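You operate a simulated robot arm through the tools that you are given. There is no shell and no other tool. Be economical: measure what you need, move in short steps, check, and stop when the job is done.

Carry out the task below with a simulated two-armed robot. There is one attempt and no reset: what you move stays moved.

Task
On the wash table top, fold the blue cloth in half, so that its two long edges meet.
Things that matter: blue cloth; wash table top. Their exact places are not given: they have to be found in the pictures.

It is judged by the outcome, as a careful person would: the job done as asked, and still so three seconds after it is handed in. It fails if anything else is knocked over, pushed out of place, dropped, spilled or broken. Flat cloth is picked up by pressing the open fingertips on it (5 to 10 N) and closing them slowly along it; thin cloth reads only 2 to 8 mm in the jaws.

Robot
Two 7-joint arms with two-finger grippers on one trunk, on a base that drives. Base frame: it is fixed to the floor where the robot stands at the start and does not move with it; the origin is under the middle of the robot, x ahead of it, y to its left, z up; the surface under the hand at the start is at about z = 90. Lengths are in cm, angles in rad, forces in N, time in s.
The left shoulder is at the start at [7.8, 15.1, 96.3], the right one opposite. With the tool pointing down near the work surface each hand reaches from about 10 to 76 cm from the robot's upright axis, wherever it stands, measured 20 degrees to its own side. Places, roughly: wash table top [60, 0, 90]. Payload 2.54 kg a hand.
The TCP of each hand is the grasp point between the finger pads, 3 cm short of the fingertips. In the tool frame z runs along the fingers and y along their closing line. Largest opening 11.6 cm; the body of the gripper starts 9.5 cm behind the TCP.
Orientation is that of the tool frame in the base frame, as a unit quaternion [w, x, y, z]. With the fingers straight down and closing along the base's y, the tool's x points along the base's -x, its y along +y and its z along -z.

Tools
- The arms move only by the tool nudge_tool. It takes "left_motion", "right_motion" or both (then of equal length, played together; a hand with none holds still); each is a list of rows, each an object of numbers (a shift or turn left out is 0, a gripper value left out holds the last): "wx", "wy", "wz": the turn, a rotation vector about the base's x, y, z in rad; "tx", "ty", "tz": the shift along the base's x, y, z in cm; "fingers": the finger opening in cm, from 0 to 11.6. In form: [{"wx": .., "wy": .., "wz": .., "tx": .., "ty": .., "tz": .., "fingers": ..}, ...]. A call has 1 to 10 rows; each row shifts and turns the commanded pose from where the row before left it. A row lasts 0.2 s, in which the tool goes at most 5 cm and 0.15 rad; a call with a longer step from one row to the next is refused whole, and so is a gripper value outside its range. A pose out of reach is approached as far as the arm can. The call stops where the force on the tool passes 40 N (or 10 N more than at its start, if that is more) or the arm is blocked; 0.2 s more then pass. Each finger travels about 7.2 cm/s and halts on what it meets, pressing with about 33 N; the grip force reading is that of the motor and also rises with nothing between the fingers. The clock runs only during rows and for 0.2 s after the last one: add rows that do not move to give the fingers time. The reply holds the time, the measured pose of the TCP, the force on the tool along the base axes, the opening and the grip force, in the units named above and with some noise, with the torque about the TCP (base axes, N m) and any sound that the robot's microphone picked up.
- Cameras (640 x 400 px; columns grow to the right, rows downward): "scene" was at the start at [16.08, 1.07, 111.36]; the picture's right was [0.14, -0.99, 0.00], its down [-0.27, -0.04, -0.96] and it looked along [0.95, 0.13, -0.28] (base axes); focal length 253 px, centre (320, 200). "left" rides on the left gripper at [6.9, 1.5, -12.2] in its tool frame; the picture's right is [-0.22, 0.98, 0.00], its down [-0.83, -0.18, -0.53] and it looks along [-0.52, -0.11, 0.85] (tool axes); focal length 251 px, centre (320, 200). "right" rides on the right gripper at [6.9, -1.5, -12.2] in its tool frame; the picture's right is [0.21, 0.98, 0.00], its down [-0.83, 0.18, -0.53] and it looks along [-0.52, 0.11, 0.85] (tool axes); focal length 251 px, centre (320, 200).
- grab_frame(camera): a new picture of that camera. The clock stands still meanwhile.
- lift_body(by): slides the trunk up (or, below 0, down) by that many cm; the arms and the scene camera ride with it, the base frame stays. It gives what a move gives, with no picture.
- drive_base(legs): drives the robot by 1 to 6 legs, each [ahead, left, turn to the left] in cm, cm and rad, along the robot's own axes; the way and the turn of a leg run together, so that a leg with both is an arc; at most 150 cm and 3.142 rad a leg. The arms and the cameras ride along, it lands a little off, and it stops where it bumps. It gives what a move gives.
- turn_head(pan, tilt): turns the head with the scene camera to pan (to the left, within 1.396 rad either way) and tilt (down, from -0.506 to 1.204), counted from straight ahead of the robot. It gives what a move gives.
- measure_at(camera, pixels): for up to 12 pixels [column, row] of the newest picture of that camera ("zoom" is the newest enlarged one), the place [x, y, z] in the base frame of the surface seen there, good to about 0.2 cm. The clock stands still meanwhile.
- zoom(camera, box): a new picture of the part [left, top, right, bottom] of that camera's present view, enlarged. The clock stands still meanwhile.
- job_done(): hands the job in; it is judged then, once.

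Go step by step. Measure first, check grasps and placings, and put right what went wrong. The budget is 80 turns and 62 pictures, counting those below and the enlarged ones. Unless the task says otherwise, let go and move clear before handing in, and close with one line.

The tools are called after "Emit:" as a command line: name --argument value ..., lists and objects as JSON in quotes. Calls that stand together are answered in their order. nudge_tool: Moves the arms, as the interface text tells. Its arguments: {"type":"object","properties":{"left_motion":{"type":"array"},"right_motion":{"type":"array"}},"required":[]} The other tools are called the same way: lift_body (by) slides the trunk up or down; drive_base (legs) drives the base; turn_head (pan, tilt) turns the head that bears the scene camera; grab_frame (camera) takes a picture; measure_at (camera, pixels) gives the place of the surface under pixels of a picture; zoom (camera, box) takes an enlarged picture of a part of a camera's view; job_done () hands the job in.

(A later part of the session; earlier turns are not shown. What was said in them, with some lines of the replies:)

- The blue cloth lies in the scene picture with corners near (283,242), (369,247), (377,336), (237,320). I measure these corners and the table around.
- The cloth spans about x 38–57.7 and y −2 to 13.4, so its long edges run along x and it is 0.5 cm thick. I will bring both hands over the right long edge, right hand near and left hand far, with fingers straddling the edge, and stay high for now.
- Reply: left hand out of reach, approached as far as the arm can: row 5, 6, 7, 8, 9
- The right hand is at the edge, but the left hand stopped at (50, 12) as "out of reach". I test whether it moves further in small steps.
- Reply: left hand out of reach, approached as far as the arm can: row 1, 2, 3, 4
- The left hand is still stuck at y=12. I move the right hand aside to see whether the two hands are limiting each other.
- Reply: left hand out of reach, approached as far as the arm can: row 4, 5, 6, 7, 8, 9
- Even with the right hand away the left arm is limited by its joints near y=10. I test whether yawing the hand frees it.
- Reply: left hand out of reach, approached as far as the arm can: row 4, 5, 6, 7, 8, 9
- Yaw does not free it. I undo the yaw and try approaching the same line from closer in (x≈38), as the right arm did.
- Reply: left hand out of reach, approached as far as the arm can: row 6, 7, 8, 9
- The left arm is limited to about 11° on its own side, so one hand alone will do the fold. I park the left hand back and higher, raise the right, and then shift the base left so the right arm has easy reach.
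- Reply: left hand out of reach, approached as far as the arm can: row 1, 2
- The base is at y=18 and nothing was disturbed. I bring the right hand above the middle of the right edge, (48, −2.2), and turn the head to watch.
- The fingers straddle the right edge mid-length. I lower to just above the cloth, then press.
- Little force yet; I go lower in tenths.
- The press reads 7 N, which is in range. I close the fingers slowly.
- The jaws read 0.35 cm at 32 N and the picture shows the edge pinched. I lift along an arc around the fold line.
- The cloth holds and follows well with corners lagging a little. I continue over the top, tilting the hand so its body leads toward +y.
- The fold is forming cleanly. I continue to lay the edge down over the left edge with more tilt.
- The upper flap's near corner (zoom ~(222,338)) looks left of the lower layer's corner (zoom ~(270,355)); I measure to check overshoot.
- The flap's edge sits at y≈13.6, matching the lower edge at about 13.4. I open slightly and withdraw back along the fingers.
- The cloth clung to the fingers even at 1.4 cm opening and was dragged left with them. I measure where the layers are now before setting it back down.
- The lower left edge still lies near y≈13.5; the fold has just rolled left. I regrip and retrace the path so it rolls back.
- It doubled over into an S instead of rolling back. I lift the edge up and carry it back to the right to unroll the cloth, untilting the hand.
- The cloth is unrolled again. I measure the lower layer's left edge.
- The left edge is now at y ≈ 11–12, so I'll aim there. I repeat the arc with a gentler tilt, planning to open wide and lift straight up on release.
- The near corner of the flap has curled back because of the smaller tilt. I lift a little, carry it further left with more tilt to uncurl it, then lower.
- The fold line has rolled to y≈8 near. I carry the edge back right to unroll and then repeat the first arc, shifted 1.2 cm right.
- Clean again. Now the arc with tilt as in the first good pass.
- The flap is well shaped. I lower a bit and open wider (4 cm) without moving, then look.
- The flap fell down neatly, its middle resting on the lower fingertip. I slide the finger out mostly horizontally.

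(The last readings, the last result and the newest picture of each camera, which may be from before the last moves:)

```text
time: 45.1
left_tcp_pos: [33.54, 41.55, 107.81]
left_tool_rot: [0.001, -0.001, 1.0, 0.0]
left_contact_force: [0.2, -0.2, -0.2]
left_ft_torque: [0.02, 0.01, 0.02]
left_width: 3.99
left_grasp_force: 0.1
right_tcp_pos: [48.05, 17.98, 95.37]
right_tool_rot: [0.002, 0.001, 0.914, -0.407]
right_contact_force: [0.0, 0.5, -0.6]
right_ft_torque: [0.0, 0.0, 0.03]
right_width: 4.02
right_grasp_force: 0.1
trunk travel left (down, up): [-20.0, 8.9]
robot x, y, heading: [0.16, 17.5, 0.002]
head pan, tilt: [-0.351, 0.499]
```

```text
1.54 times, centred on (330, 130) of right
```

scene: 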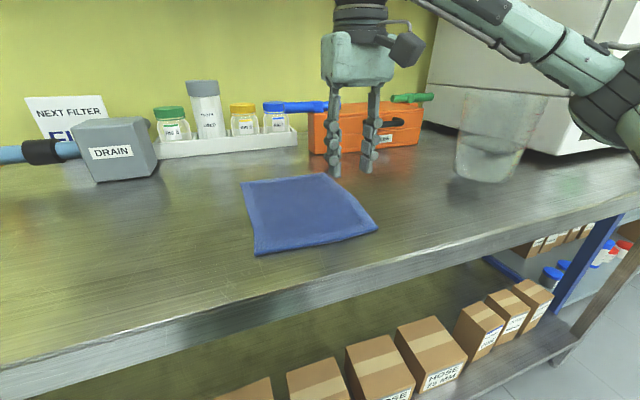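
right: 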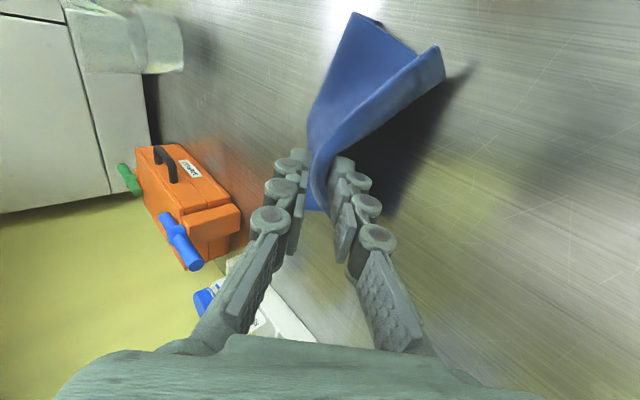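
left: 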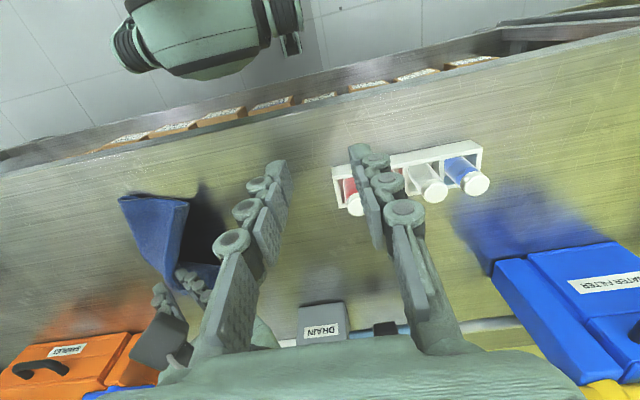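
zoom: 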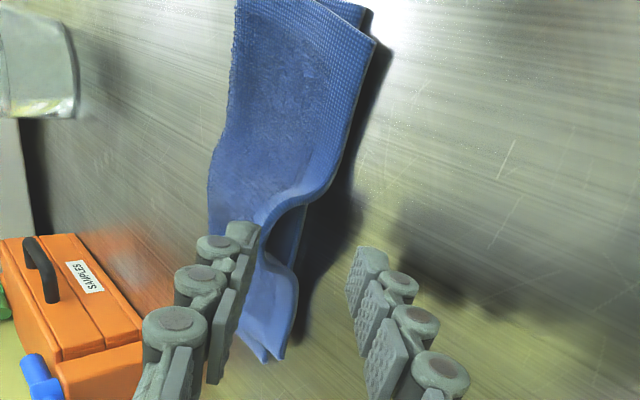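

The hand is free of the cloth. I raise it and untilt, then inspect from above.

Emit:
nudge_tool --right_motion '[{"ty": 1, "tz": 2}, {"tz": 3}, {"tz": 3, "wx": 0.14}, {"tz": 2, "wx": 0.14}, {"wx": 0.14}, {"wx": 0.14}, {"wx": 0.14}, {"wx": 0.12}, {}]'

Emit:
grab_frame --camera "right"

Emit:
zoom --camera "scene" --box '[220, 140, 360, 260]'

```text
time: 47.1
left_tcp_pos: [33.44, 41.43, 107.76]
left_tool_rot: [0.001, 0.0, 1.0, 0.0]
left_contact_force: [-0.4, 0.6, -0.2]
left_ft_torque: [0.0, 0.04, -0.03]
left_width: 4.01
left_grasp_force: 0.1
right_tcp_pos: [48.02, 18.9, 105.42]
right_tool_rot: [0.001, 0.001, 1.0, -0.008]
right_contact_force: [-0.1, 0.0, 0.3]
right_ft_torque: [0.03, -0.02, 0.01]
right_width: 3.99
right_grasp_force: 0.0
trunk travel left (down, up): [-20.0, 8.9]
robot x, y, heading: [-0.12, 17.95, 0.002]
head pan, tilt: [-0.351, 0.499]
```

```text
31 pictures are left
```

right: 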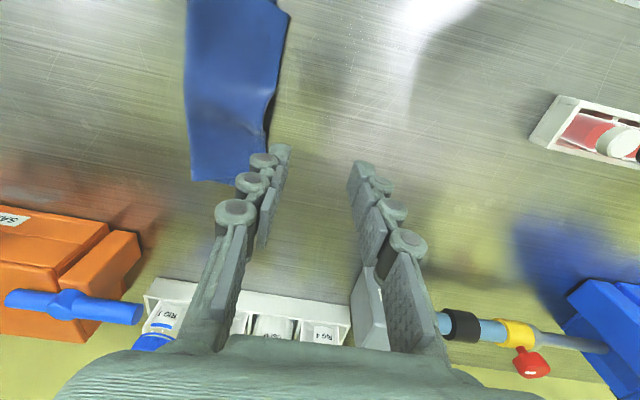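

```text
3.33 times, centred on (290, 200) of scene
```

zoom: 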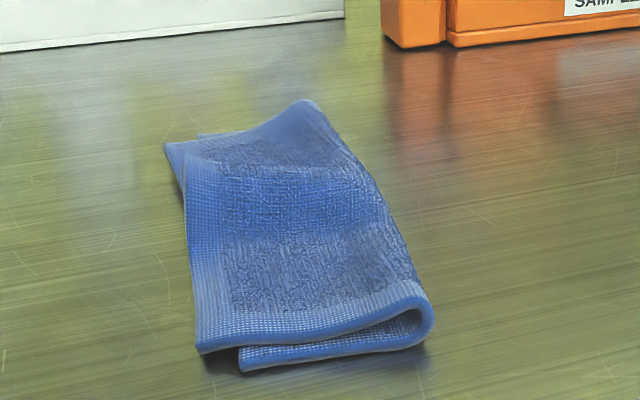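

The cloth lies folded; the upper near corner (zoom (201,346)) overhangs the lower (zoom (241,368)) a bit. I measure.

Emit:
measure_at --camera "zoom" --pixels '[[203, 345], [244, 362], [425, 335], [192, 250], [187, 200], [168, 147], [202, 138], [305, 104], [405, 270], [300, 220], [300, 160], [300, 290]]'

Emit:
nudge_tool --right_motion '[{"tx": -3, "ty": -2}, {"tx": -3, "ty": -2}, {"tx": -2, "ty": -2}, {"ty": -2, "tz": 1}, {"ty": -2, "tz": 1}, {}]'

Emit:
grab_frame --camera "right"

```text
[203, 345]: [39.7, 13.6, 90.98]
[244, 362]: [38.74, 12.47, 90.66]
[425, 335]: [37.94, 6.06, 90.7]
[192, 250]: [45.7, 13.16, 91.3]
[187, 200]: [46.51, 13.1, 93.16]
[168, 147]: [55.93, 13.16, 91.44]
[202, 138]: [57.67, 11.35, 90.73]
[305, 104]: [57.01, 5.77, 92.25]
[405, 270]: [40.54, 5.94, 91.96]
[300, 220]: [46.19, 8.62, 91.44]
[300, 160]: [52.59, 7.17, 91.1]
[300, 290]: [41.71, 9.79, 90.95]
```

```text
time: 48.5
left_tcp_pos: [33.56, 41.52, 107.82]
left_tool_rot: [0.001, -0.001, 1.0, 0.0]
left_contact_force: [-0.5, 0.2, 0.2]
left_ft_torque: [-0.01, 0.05, 0.01]
left_width: 4.0
left_grasp_force: 0.0
right_tcp_pos: [39.91, 8.79, 107.43]
right_tool_rot: [0.0, 0.001, 1.0, -0.01]
right_contact_force: [-0.1, -0.2, 0.1]
right_ft_torque: [0.04, 0.01, 0.0]
right_width: 4.0
right_grasp_force: 0.0
trunk travel left (down, up): [-20.0, 8.9]
robot x, y, heading: [-0.22, 17.94, -0.002]
head pan, tilt: [-0.351, 0.499]
```

```text
29 pictures are left
```

right: 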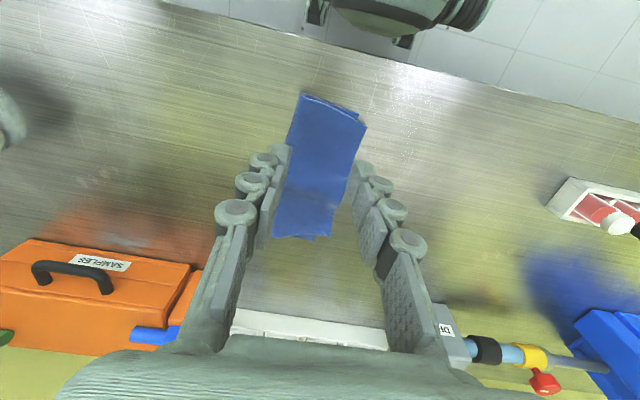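

The upper edge lies at y≈13.1–13.6 and the lower at about 12.5 near and 11.4 far, so there is 1–1.8 cm overhang. I look closer from above before tidying it.

Emit:
zoom --camera "right" --box '[240, 80, 400, 250]'

```text
2.35 times, centred on (320, 165) of right
```

zoom: 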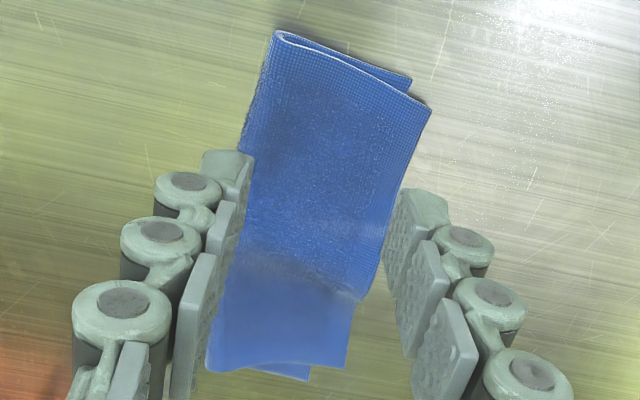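

Emit:
measure_at --camera "zoom" --pixels '[[408, 80], [428, 110], [345, 362], [306, 376], [210, 365], [278, 33], [376, 270], [358, 300], [404, 180], [300, 290], [270, 368]]'

```text
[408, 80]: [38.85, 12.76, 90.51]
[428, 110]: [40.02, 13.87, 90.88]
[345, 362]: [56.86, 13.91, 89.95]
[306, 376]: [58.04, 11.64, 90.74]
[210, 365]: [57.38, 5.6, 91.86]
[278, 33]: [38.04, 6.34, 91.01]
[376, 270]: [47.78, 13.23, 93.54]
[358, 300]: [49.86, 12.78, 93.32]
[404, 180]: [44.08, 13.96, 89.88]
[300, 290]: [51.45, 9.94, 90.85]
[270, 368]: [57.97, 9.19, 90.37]
```

The mid-edge (x≈48) stands up to z 93.4 from the grip curl. I first press it flat with closed fingertips.

Emit:
nudge_tool --right_motion '[{"tx": 2.9, "ty": 1, "fingers": 0}, {"tx": 2.9, "ty": 1.1}, {"tx": 2.9, "ty": 1.1, "tz": -2}, {"tz": -4}, {"tz": -3}, {"tz": -2}, {"tz": -1}, {"tz": -0.8}, {}]'

```text
time: 50.5
left_tcp_pos: [33.49, 41.47, 107.85]
left_tool_rot: [0.001, -0.001, 1.0, 0.0]
left_contact_force: [-0.4, -0.4, 0.4]
left_ft_torque: [0.0, 0.02, -0.01]
left_width: 4.02
left_grasp_force: 0.1
right_tcp_pos: [48.69, 12.04, 94.64]
right_tool_rot: [-0.001, 0.0, 1.0, -0.009]
right_contact_force: [0.2, -0.5, 0.4]
right_ft_torque: [0.0, 0.0, -0.02]
right_width: 0.0
right_grasp_force: 28.0
trunk travel left (down, up): [-20.0, 8.9]
robot x, y, heading: [0.45, 17.97, 0.005]
head pan, tilt: [-0.351, 0.499]
```

Emit:
nudge_tool --right_motion '[{"tz": -0.3}, {"tz": -0.2}, {"tz": -0.1}, {"tz": -0.1}, {}, {}]'

Emit:
zoom --camera "scene" --box '[200, 110, 380, 260]'

```text
time: 51.9
left_tcp_pos: [33.67, 41.62, 107.8]
left_tool_rot: [0.0, -0.002, 1.0, 0.001]
left_contact_force: [-0.7, -0.5, -0.2]
left_ft_torque: [-0.02, -0.01, 0.0]
left_width: 3.99
left_grasp_force: 0.0
right_tcp_pos: [48.64, 12.05, 93.92]
right_tool_rot: [0.0, 0.001, 1.0, -0.008]
right_contact_force: [0.3, -0.3, -0.7]
right_ft_torque: [0.01, 0.03, -0.03]
right_width: 0.01
right_grasp_force: 28.5
trunk travel left (down, up): [-20.0, 8.9]
robot x, y, heading: [0.06, 17.57, 0.001]
head pan, tilt: [-0.351, 0.499]
```

```text
2.67 times, centred on (290, 185) of scene
```

zoom: 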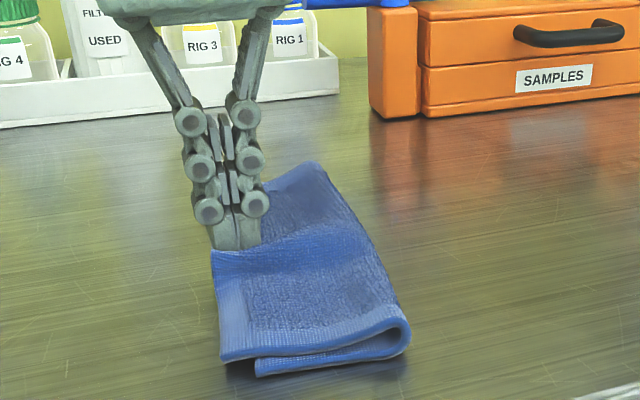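

No contact force yet. I press to contact here, then lift and press again nearer at x≈45.8.

Emit:
nudge_tool --right_motion '[{"tz": -0.1}, {"tz": -0.1}, {"tz": -0.1}, {}, {"tz": 2}, {"tz": 2}, {"tx": -2.6, "ty": 0.3}, {"tz": -2}, {"tz": -1.6}, {"tz": -0.2}]'

Emit:
nudge_tool --right_motion '[{"tz": -0.1}, {"tz": -0.1}, {}, {}]'

Emit:
zoom --camera "scene" --box '[200, 110, 380, 260]'

```text
time: 54.1
left_tcp_pos: [33.55, 41.62, 107.68]
left_tool_rot: [0.001, 0.0, 1.0, 0.0]
left_contact_force: [0.8, 0.0, 0.3]
left_ft_torque: [0.0, 0.01, 0.0]
left_width: 3.97
left_grasp_force: 0.0
right_tcp_pos: [46.07, 12.25, 93.83]
right_tool_rot: [0.0, 0.001, 1.0, -0.009]
right_contact_force: [-0.8, 0.2, 1.2]
right_ft_torque: [-0.04, 0.01, 0.02]
right_width: 0.0
right_grasp_force: 28.9
trunk travel left (down, up): [-20.0, 8.9]
robot x, y, heading: [0.48, 18.24, -0.002]
head pan, tilt: [-0.351, 0.499]
```

```text
time: 55.1
left_tcp_pos: [33.5, 41.37, 107.73]
left_tool_rot: [0.001, -0.001, 1.0, 0.0]
left_contact_force: [0.0, 0.0, -0.4]
left_ft_torque: [-0.01, 0.03, 0.01]
left_width: 4.01
left_grasp_force: 0.0
right_tcp_pos: [46.11, 12.41, 93.55]
right_tool_rot: [0.0, 0.0, 1.0, -0.009]
right_contact_force: [-0.7, 0.2, 1.6]
right_ft_torque: [0.0, 0.04, 0.0]
right_width: 0.0
right_grasp_force: 29.0
trunk travel left (down, up): [-20.0, 8.9]
robot x, y, heading: [0.18, 17.63, 0.001]
head pan, tilt: [-0.351, 0.499]
```

```text
2.67 times, centred on (290, 185) of scene
```

zoom: 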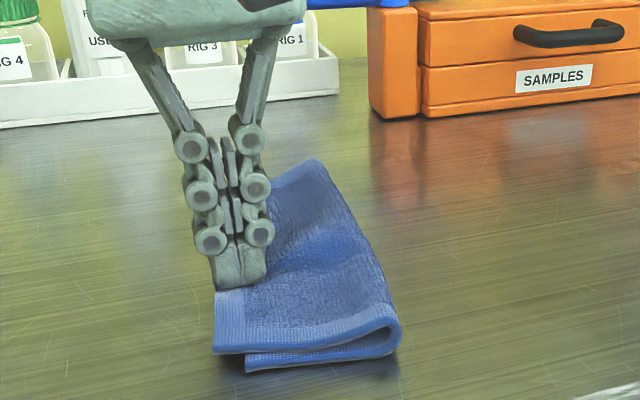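

It is pressed down. I press a touch more, then lift, move to the left of the cloth, and yaw the hand to get a two-prong pusher.

Emit:
nudge_tool --right_motion '[{"tz": -0.2}, {}, {"tz": 2}, {"tz": 4}, {"tz": 4, "tx": 1, "ty": 2}, {"tx": 1, "ty": 2.5}, {"ty": 2.5}, {}]'

Emit:
nudge_tool --right_motion '[{"wz": 0.15}, {"wz": 0.15}, {"wz": 0.15}, {"wz": 0.15}, {"wz": 0.15}, {"wz": 0.15}, {"wz": 0.15}, {"wz": 0.15}, {"wz": 0.15}, {"wz": 0.15, "fingers": 11.6}]'

Emit:
zoom --camera "scene" --box '[200, 110, 380, 260]'

Emit:
grab_frame --camera "right"

```text
time: 56.9
left_tcp_pos: [33.58, 41.54, 107.72]
left_tool_rot: [0.0, -0.001, 1.0, 0.001]
left_contact_force: [0.3, 0.2, 0.7]
left_ft_torque: [-0.01, 0.01, -0.04]
left_width: 4.02
left_grasp_force: 0.1
right_tcp_pos: [48.13, 19.33, 103.44]
right_tool_rot: [-0.001, 0.001, 1.0, -0.009]
right_contact_force: [0.8, 0.5, 0.3]
right_ft_torque: [0.02, -0.04, 0.01]
right_width: 0.0
right_grasp_force: 28.6
trunk travel left (down, up): [-20.0, 8.9]
robot x, y, heading: [0.02, 18.16, 0.002]
head pan, tilt: [-0.351, 0.499]
```

```text
time: 59.1
left_tcp_pos: [33.56, 41.44, 107.77]
left_tool_rot: [0.001, -0.001, 1.0, 0.001]
left_contact_force: [0.5, 0.8, -0.3]
left_ft_torque: [-0.03, -0.01, -0.01]
left_width: 4.01
left_grasp_force: 0.1
right_tcp_pos: [40.43, 20.92, 100.12]
right_tool_rot: [0.007, -0.68, 0.733, -0.007]
right_contact_force: [0.2, 0.4, 0.1]
right_ft_torque: [-0.01, -0.02, -0.02]
right_width: 5.04
right_grasp_force: 0.0
right hand out of reach, approached as far as the arm can: row 9, 10
trunk travel left (down, up): [-20.0, 8.9]
robot x, y, heading: [-0.29, 17.89, 0.004]
head pan, tilt: [-0.351, 0.499]
```

```text
2.67 times, centred on (290, 185) of scene
```

zoom: 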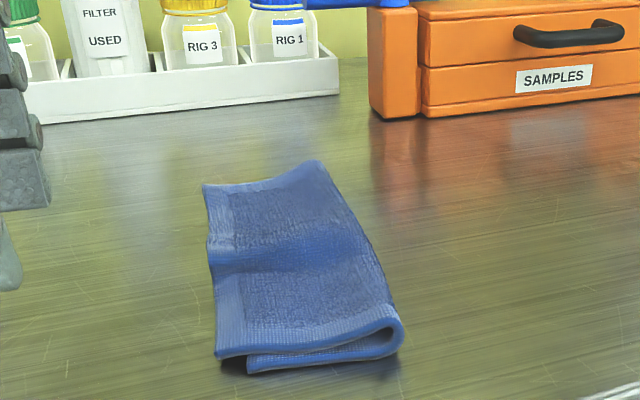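

```text
24 pictures are left
```

right: 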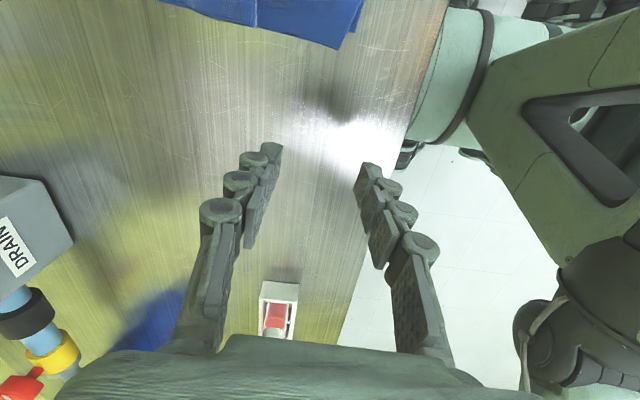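

With this yaw the right arm hits its reach limit and drifted to (40, 21). I raise it well clear of the vials, shift the base left another 14 cm, and view.

Emit:
nudge_tool --right_motion '[{"tz": 2, "ty": -1.5, "tx": -1}, {"tz": 2, "ty": -1.5, "tx": -1}, {"tz": 2, "ty": -1.5}, {"tz": 2, "ty": -1.5}, {"ty": -1}, {}]'

Emit:
drive_base --legs '[[0, 14, 0]]'

Emit:
turn_head --pan -0.55 --tilt 0.5

Emit:
grab_frame --camera "scene"

```text
time: 60.5
left_tcp_pos: [33.56, 41.61, 107.85]
left_tool_rot: [0.0, -0.001, 1.0, 0.0]
left_contact_force: [-0.6, -0.4, -0.7]
left_ft_torque: [-0.01, -0.03, -0.01]
left_width: 4.03
left_grasp_force: 0.0
right_tcp_pos: [35.54, 15.1, 106.59]
right_tool_rot: [0.007, -0.68, 0.733, -0.006]
right_contact_force: [-0.1, -0.3, 0.4]
right_ft_torque: [0.03, -0.03, -0.01]
right_width: 11.6
right_grasp_force: 0.1
right hand out of reach, approached as far as the arm can: row 2, 3, 4
trunk travel left (down, up): [-20.0, 8.9]
robot x, y, heading: [0.18, 18.03, 0.001]
head pan, tilt: [-0.351, 0.499]
```

```text
time: 62.5
left_tcp_pos: [33.55, 55.65, 107.88]
left_tool_rot: [0.001, 0.0, 1.0, 0.0]
left_contact_force: [-0.3, 0.4, 0.6]
left_ft_torque: [-0.03, 0.03, -0.03]
left_width: 4.0
left_grasp_force: 0.0
right_tcp_pos: [35.51, 29.07, 106.41]
right_tool_rot: [0.007, -0.68, 0.733, -0.007]
right_contact_force: [1.4, -0.2, 0.7]
right_ft_torque: [0.02, 0.02, 0.02]
right_width: 11.62
right_grasp_force: 0.1
trunk travel left (down, up): [-20.0, 8.9]
robot x, y, heading: [0.12, 32.0, -0.004]
head pan, tilt: [-0.351, 0.499]
```

```text
time: 63.2
left_tcp_pos: [33.43, 55.67, 107.83]
left_tool_rot: [0.001, -0.001, 1.0, 0.0]
left_contact_force: [1.2, 0.3, 0.0]
left_ft_torque: [-0.01, 0.0, -0.03]
left_width: 3.97
left_grasp_force: 0.1
right_tcp_pos: [35.45, 29.18, 106.58]
right_tool_rot: [0.007, -0.68, 0.733, -0.006]
right_contact_force: [-1.0, 0.4, 0.7]
right_ft_torque: [-0.01, 0.02, 0.02]
right_width: 11.61
right_grasp_force: 0.0
trunk travel left (down, up): [-20.0, 8.9]
robot x, y, heading: [-0.24, 31.64, -0.003]
head pan, tilt: [-0.55, 0.499]
```

```text
23 pictures are left
```

scene: 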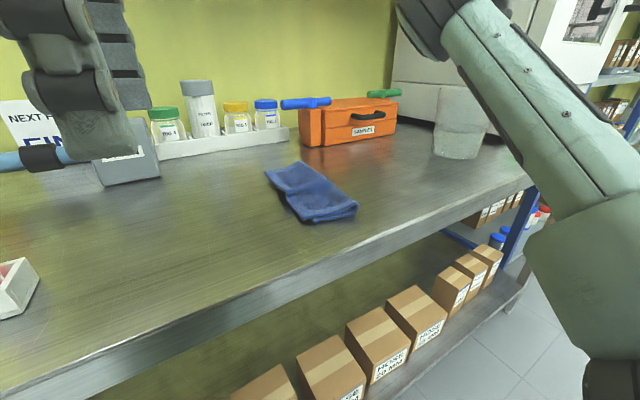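

Emit:
zoom --camera "scene" --box '[250, 150, 370, 235]'

```text
4.71 times, centred on (310, 192) of scene
```

zoom: 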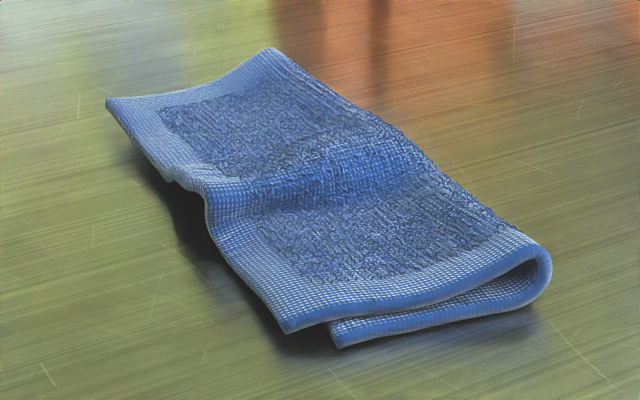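

Emit:
measure_at --camera "zoom" --pixels '[[288, 328], [338, 342], [545, 275], [108, 101], [170, 180], [208, 200], [212, 225], [250, 290], [275, 52], [130, 145]]'

```text
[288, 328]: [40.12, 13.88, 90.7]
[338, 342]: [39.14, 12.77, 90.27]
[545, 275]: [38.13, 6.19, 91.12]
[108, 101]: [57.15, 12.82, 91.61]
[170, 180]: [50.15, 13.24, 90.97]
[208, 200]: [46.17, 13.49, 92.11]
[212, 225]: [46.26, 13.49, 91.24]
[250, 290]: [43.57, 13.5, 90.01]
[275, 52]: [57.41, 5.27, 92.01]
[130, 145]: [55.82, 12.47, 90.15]
```

The overhang is now about 1.1 cm along the whole length (upper 13.9/13.5/12.9, lower 12.8/–/11.7). I bring the open hand, yawed parallel to the edge, to the left of the cloth.

Emit:
nudge_tool --right_motion '[{"tx": 2.5, "ty": -2}, {"tx": 2.5, "ty": -2}, {"tx": 2.5, "ty": -2}, {"tx": 2.5, "ty": -2}, {"tx": 2.5, "ty": -2.5}, {"tz": -3}, {"tz": -3}, {"tz": -3}, {}]'

Emit:
grab_frame --camera "scene"

```text
time: 65.2
left_tcp_pos: [33.53, 55.56, 107.86]
left_tool_rot: [0.002, 0.0, 1.0, 0.0]
left_contact_force: [0.8, 0.2, 0.1]
left_ft_torque: [0.0, 0.0, 0.05]
left_width: 3.98
left_grasp_force: 0.1
right_tcp_pos: [36.47, 25.01, 92.24]
right_tool_rot: [0.007, -0.68, 0.733, -0.006]
right_contact_force: [0.2, -0.3, 0.5]
right_ft_torque: [0.0, 0.06, 0.0]
right_width: 11.58
right_grasp_force: 0.1
right hand out of reach, approached as far as the arm can: row 1, 2, 3, 4, 5
trunk travel left (down, up): [-20.0, 8.9]
robot x, y, heading: [-0.12, 31.71, -0.004]
head pan, tilt: [-0.55, 0.499]
```

```text
21 pictures are left
```

scene: 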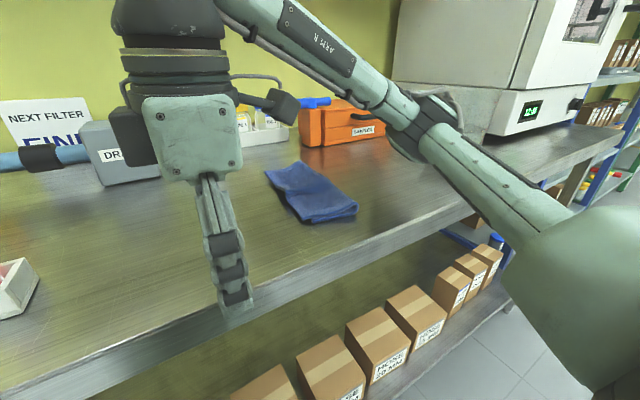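

That yaw runs out of reach and sank the hand to z 92; no contact force. I raise it at once and undo the yaw.

Emit:
nudge_tool --right_motion '[{"tz": 4}, {"tz": 4}, {"tz": 3, "wz": -0.15}, {"wz": -0.15}, {"wz": -0.15}, {"wz": -0.15}, {"wz": -0.15}, {"wz": -0.15}, {"wz": -0.15}, {"wz": -0.15}]'

Emit:
nudge_tool --right_motion '[{"wz": -0.15}, {"wz": -0.15}, {"tx": 2, "ty": -1, "wz": -0.15}, {"tx": 2, "ty": -1, "wz": -0.15}, {"tx": 2, "ty": -1, "wz": -0.15}, {"tx": 2, "ty": -1, "wz": -0.15}, {"tx": 2, "ty": -1, "wz": -0.15}, {"tx": 1.5, "wz": -0.15}, {"wz": -0.15}, {"wz": -0.15}]'

```text
time: 67.4
left_tcp_pos: [33.57, 55.53, 107.8]
left_tool_rot: [0.0, 0.0, 1.0, 0.0]
left_contact_force: [0.3, -0.4, 0.1]
left_ft_torque: [-0.04, 0.01, 0.0]
left_width: 4.01
left_grasp_force: 0.1
right_tcp_pos: [36.47, 25.09, 103.22]
right_tool_rot: [0.002, -0.146, 0.989, -0.009]
right_contact_force: [-0.4, -1.1, -0.5]
right_ft_torque: [0.01, 0.02, 0.02]
right_width: 11.61
right_grasp_force: 0.0
trunk travel left (down, up): [-20.0, 8.9]
robot x, y, heading: [0.03, 31.9, -0.001]
head pan, tilt: [-0.55, 0.499]
```

```text
time: 69.6
left_tcp_pos: [33.5, 55.49, 107.82]
left_tool_rot: [0.001, -0.001, 1.0, 0.0]
left_contact_force: [-0.7, -0.6, 0.1]
left_ft_torque: [0.01, 0.01, -0.02]
left_width: 4.0
left_grasp_force: 0.0
right_tcp_pos: [47.96, 19.95, 103.36]
right_tool_rot: [-0.005, 0.566, 0.824, -0.008]
right_contact_force: [0.8, 0.1, -1.6]
right_ft_torque: [-0.02, -0.02, 0.0]
right_width: 11.62
right_grasp_force: 0.1
trunk travel left (down, up): [-20.0, 8.9]
robot x, y, heading: [-0.01, 31.79, 0.001]
head pan, tilt: [-0.55, 0.499]
```

The opposite yaw works (now −1.20). I finish the yaw to −1.63 and lower left of the cloth.

Emit:
nudge_tool --right_motion '[{"wz": -0.15}, {"wz": -0.15}, {"wz": -0.13}, {"tz": -3}, {"tz": -3}, {"tz": -2}, {}]'

Emit:
grab_frame --camera "scene"

Emit:
grab_frame --camera "right"

```text
time: 71.2
left_tcp_pos: [33.44, 55.48, 107.83]
left_tool_rot: [0.001, -0.001, 1.0, 0.0]
left_contact_force: [-0.3, 0.8, -0.3]
left_ft_torque: [0.01, -0.02, -0.01]
left_width: 3.99
left_grasp_force: 0.0
right_tcp_pos: [48.07, 20.07, 95.38]
right_tool_rot: [-0.006, 0.729, 0.684, -0.006]
right_contact_force: [0.1, 0.5, 1.2]
right_ft_torque: [0.01, -0.02, 0.01]
right_width: 11.61
right_grasp_force: 0.0
trunk travel left (down, up): [-20.0, 8.9]
robot x, y, heading: [-0.17, 32.17, 0.001]
head pan, tilt: [-0.55, 0.499]
```

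```text
20 pictures are left
```

scene: 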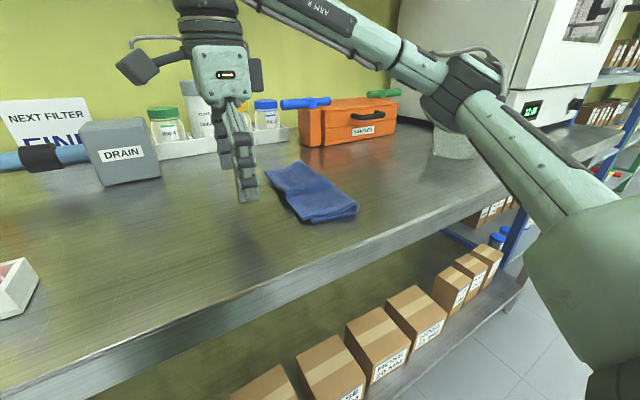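

```text
19 pictures are left
```

right: 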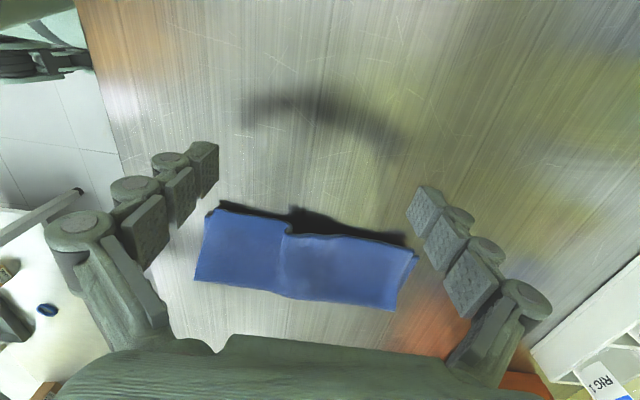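

Positioned left of and parallel to the edge. I lower toward the table and check contact.

Emit:
nudge_tool --right_motion '[{"tz": -1.2, "ty": -1, "fingers": 11}, {"tz": -0.8, "ty": -1}, {"tz": -0.3}, {"tz": -0.2}, {}]'

Emit:
zoom --camera "scene" --box '[210, 120, 370, 235]'

```text
time: 72.4
left_tcp_pos: [33.58, 55.49, 107.88]
left_tool_rot: [0.001, -0.001, 1.0, 0.001]
left_contact_force: [0.5, 0.2, 0.3]
left_ft_torque: [-0.02, 0.0, -0.03]
left_width: 4.01
left_grasp_force: 0.1
right_tcp_pos: [47.95, 18.11, 92.89]
right_tool_rot: [-0.007, 0.729, 0.684, -0.007]
right_contact_force: [0.4, 0.7, 0.3]
right_ft_torque: [0.01, -0.03, 0.05]
right_width: 10.99
right_grasp_force: 0.1
trunk travel left (down, up): [-20.0, 8.9]
robot x, y, heading: [0.0, 31.58, -0.005]
head pan, tilt: [-0.55, 0.499]
```

```text
3.48 times, centred on (290, 178) of scene
```

zoom: 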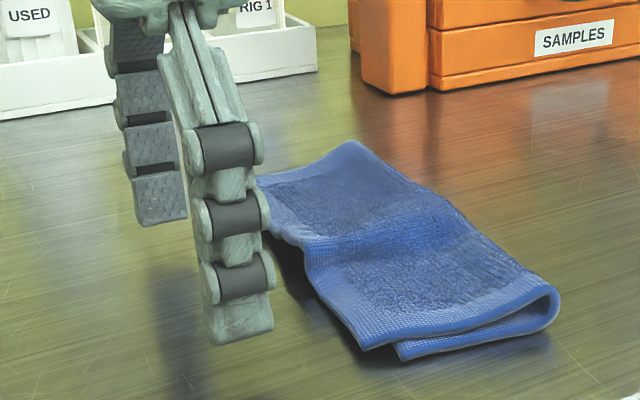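

Emit:
measure_at --camera "zoom" --pixels '[[240, 336], [262, 325], [165, 218], [215, 338]]'

Emit:
nudge_tool --right_motion '[{"tz": -0.3}, {"tz": -0.2}, {"tz": -0.1}, {}]'

```text
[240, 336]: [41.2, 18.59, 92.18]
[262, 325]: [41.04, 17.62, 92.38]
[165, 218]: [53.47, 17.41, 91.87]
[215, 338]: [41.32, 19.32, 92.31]
```

```text
time: 73.4
left_tcp_pos: [33.56, 55.5, 107.84]
left_tool_rot: [0.001, -0.001, 1.0, 0.0]
left_contact_force: [0.3, 0.0, 0.1]
left_ft_torque: [-0.01, -0.01, 0.0]
left_width: 4.02
left_grasp_force: 0.1
right_tcp_pos: [48.13, 17.96, 92.23]
right_tool_rot: [-0.006, 0.729, 0.685, -0.008]
right_contact_force: [-0.7, -0.4, 0.7]
right_ft_torque: [0.01, -0.01, 0.04]
right_width: 11.0
right_grasp_force: 0.1
trunk travel left (down, up): [-20.0, 8.9]
robot x, y, heading: [0.32, 31.77, -0.002]
head pan, tilt: [-0.55, 0.499]
```

The tips were at z≈92.0 with TCP 92.9 (they pivot up when open), so they're now near 91.3. I lower 1 cm more, then approach the edge.

Emit:
nudge_tool --right_motion '[{"tz": -0.4}, {"tz": -0.3}, {"tz": -0.2}, {"tz": -0.1}, {"ty": -1}, {"ty": -1}, {}]'

Emit:
zoom --camera "scene" --box '[210, 120, 370, 235]'

```text
time: 75.0
left_tcp_pos: [33.44, 55.47, 107.79]
left_tool_rot: [0.001, -0.001, 1.0, 0.0]
left_contact_force: [0.1, -0.5, -0.6]
left_ft_torque: [-0.03, 0.04, 0.02]
left_width: 4.0
left_grasp_force: 0.0
right_tcp_pos: [47.96, 16.14, 91.28]
right_tool_rot: [-0.007, 0.728, 0.685, -0.007]
right_contact_force: [-0.8, 1.0, 3.0]
right_ft_torque: [0.02, -0.2, 0.07]
right_width: 11.25
right_grasp_force: 1.5
trunk travel left (down, up): [-20.0, 8.9]
robot x, y, heading: [-0.01, 32.04, -0.002]
head pan, tilt: [-0.55, 0.499]
```

```text
3.48 times, centred on (290, 178) of scene
```

zoom: 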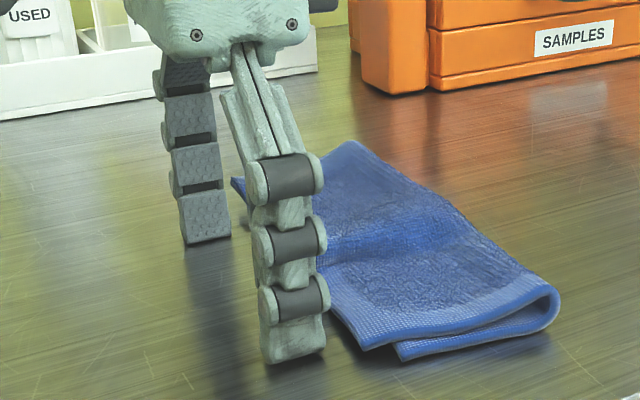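

Just touching the table at 3 N. I raise a hair and push toward −y to TCP y ≈ 13.5.

Emit:
nudge_tool --right_motion '[{"tz": 0.15}, {"ty": -0.5}, {"ty": -0.4}, {"ty": -0.4}, {"ty": -0.4}, {"ty": -0.4}, {"ty": -0.3}, {"ty": -0.2}, {}]'

Emit:
zoom --camera "scene" --box '[210, 120, 370, 235]'

Emit:
zoom --camera "right" --box '[160, 140, 480, 340]'

```text
time: 77.0
left_tcp_pos: [33.51, 55.58, 107.67]
left_tool_rot: [0.001, -0.001, 1.0, 0.0]
left_contact_force: [0.7, 0.2, -0.5]
left_ft_torque: [0.01, -0.02, 0.01]
left_width: 3.99
left_grasp_force: 0.1
right_tcp_pos: [47.85, 13.35, 91.42]
right_tool_rot: [-0.006, 0.729, 0.685, -0.007]
right_contact_force: [0.2, -0.3, 0.3]
right_ft_torque: [0.01, -0.08, 0.04]
right_width: 11.06
right_grasp_force: 0.5
trunk travel left (down, up): [-20.0, 8.9]
robot x, y, heading: [-0.25, 32.01, -0.004]
head pan, tilt: [-0.55, 0.499]
```

```text
3.48 times, centred on (290, 178) of scene
```

zoom: 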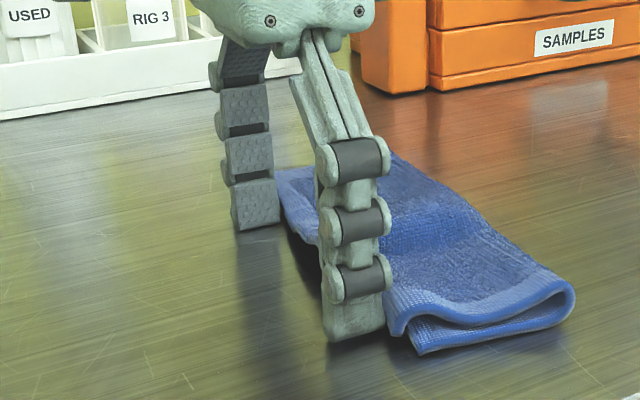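

```text
2.00 times, centred on (320, 240) of right
```

zoom: 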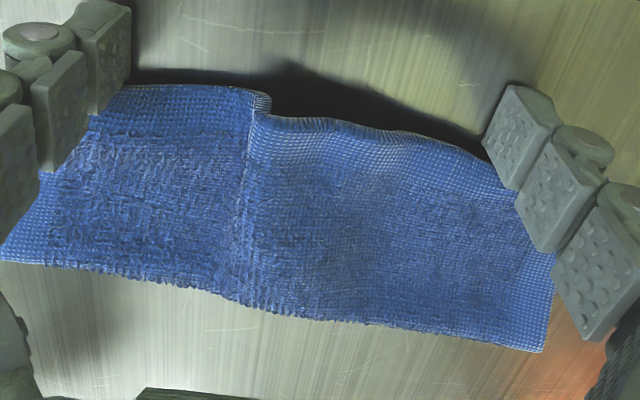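

The near end is now nearly aligned. I back the hand off and look at both layers.

Emit:
nudge_tool --right_motion '[{"ty": 1}, {"ty": 3}, {"tz": 4}, {"tz": 4}, {"tz": 3, "ty": 2}, {}]'

Emit:
zoom --camera "scene" --box '[240, 150, 370, 235]'

```text
time: 78.4
left_tcp_pos: [33.56, 55.66, 107.88]
left_tool_rot: [0.001, 0.0, 1.0, 0.0]
left_contact_force: [-0.5, 0.1, -0.1]
left_ft_torque: [0.01, 0.02, 0.03]
left_width: 4.01
left_grasp_force: 0.1
right_tcp_pos: [48.07, 19.48, 102.58]
right_tool_rot: [-0.006, 0.729, 0.685, -0.007]
right_contact_force: [-0.9, 0.4, 0.2]
right_ft_torque: [-0.01, -0.02, -0.03]
right_width: 10.99
right_grasp_force: 0.0
trunk travel left (down, up): [-20.0, 8.9]
robot x, y, heading: [-0.08, 32.08, -0.002]
head pan, tilt: [-0.55, 0.499]
```

```text
4.71 times, centred on (305, 192) of scene
```

zoom: 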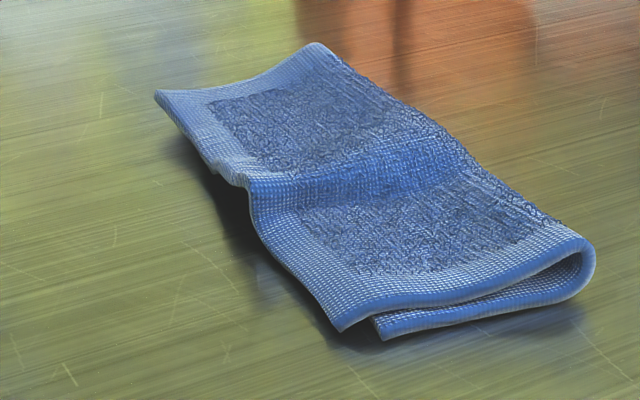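

Emit:
measure_at --camera "zoom" --pixels '[[340, 327], [382, 336], [590, 270], [158, 95], [215, 170], [250, 195], [255, 220], [295, 275], [315, 46], [180, 130]]'

Emit:
zoom --camera "right" --box '[160, 140, 480, 340]'

```text
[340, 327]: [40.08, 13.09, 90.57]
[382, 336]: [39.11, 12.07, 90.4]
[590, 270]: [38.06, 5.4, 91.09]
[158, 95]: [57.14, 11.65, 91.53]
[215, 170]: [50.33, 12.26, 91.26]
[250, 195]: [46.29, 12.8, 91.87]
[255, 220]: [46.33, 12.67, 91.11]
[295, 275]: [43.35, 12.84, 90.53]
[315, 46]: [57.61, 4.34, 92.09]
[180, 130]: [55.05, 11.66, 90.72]
```

```text
2.00 times, centred on (320, 240) of right
```

zoom: 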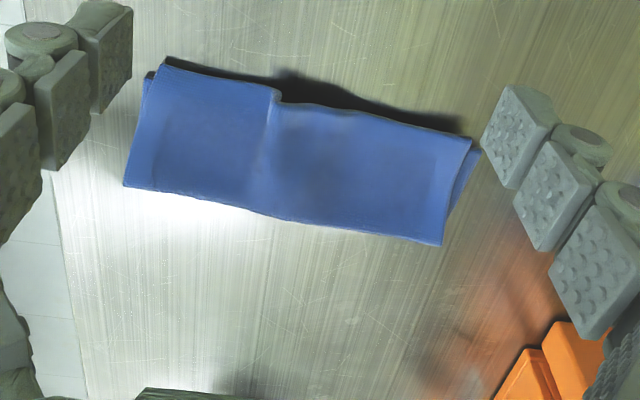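

Emit:
measure_at --camera "zoom" --pixels '[[477, 153], [468, 142], [150, 78], [166, 62], [125, 183], [440, 242], [277, 92]]'

```text
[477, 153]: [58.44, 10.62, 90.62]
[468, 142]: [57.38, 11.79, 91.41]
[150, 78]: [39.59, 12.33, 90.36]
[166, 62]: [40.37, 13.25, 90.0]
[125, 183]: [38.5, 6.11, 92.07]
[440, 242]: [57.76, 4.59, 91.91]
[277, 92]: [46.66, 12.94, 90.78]
```

The edges now coincide within about 1 cm along the whole length and the cloth lies folded and stable. Further pushing moves both layers together, so I leave it. I raise the hand clear and check the rest of the table.

Emit:
nudge_tool --right_motion '[{"tz": 3, "ty": 2, "tx": -2}, {"tz": 3, "ty": 2, "tx": -3}, {"tx": -4}, {"tx": -3}, {}, {}]'

Emit:
turn_head --pan -0.2 --tilt 0.45

Emit:
grab_frame --camera "scene"

```text
time: 79.8
left_tcp_pos: [33.47, 55.48, 107.82]
left_tool_rot: [0.0, -0.001, 1.0, 0.0]
left_contact_force: [-0.2, -0.1, 0.0]
left_ft_torque: [0.01, 0.04, 0.01]
left_width: 3.99
left_grasp_force: 0.1
right_tcp_pos: [35.9, 23.52, 108.56]
right_tool_rot: [-0.006, 0.728, 0.686, -0.007]
right_contact_force: [0.2, -0.7, -0.5]
right_ft_torque: [-0.04, 0.03, -0.01]
right_width: 10.99
right_grasp_force: 0.0
trunk travel left (down, up): [-20.0, 8.9]
robot x, y, heading: [-0.34, 31.78, -0.0]
head pan, tilt: [-0.55, 0.499]
```

```text
time: 80.6
left_tcp_pos: [33.61, 55.62, 107.73]
left_tool_rot: [0.001, -0.001, 1.0, 0.0]
left_contact_force: [0.3, 0.9, -0.4]
left_ft_torque: [-0.02, -0.01, 0.01]
left_width: 4.0
left_grasp_force: 0.1
right_tcp_pos: [36.05, 23.6, 108.36]
right_tool_rot: [-0.007, 0.728, 0.685, -0.008]
right_contact_force: [-0.4, -0.1, 0.5]
right_ft_torque: [-0.03, 0.01, 0.01]
right_width: 10.99
right_grasp_force: 0.1
trunk travel left (down, up): [-20.0, 8.9]
robot x, y, heading: [-0.31, 32.17, -0.003]
head pan, tilt: [-0.201, 0.45]
```

```text
12 pictures are left
```

scene: 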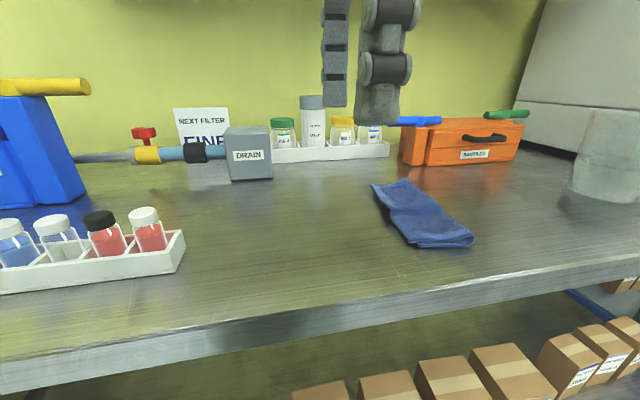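

The cloth lies folded at (420,215), and everything else on the table is upright and where it was. Both hands are clear, so I hand in.

Emit:
job_done

```text
The job is handed in.
```

I folded the blue cloth in half on the wash table top. Its long edges meet to within about 1 cm, with the upper layer overhanging the lower by that much. A small ridge, about 1 cm high, remains in the middle of the upper edge where I gripped it. Nothing else on the table was disturbed, and both hands are clear.
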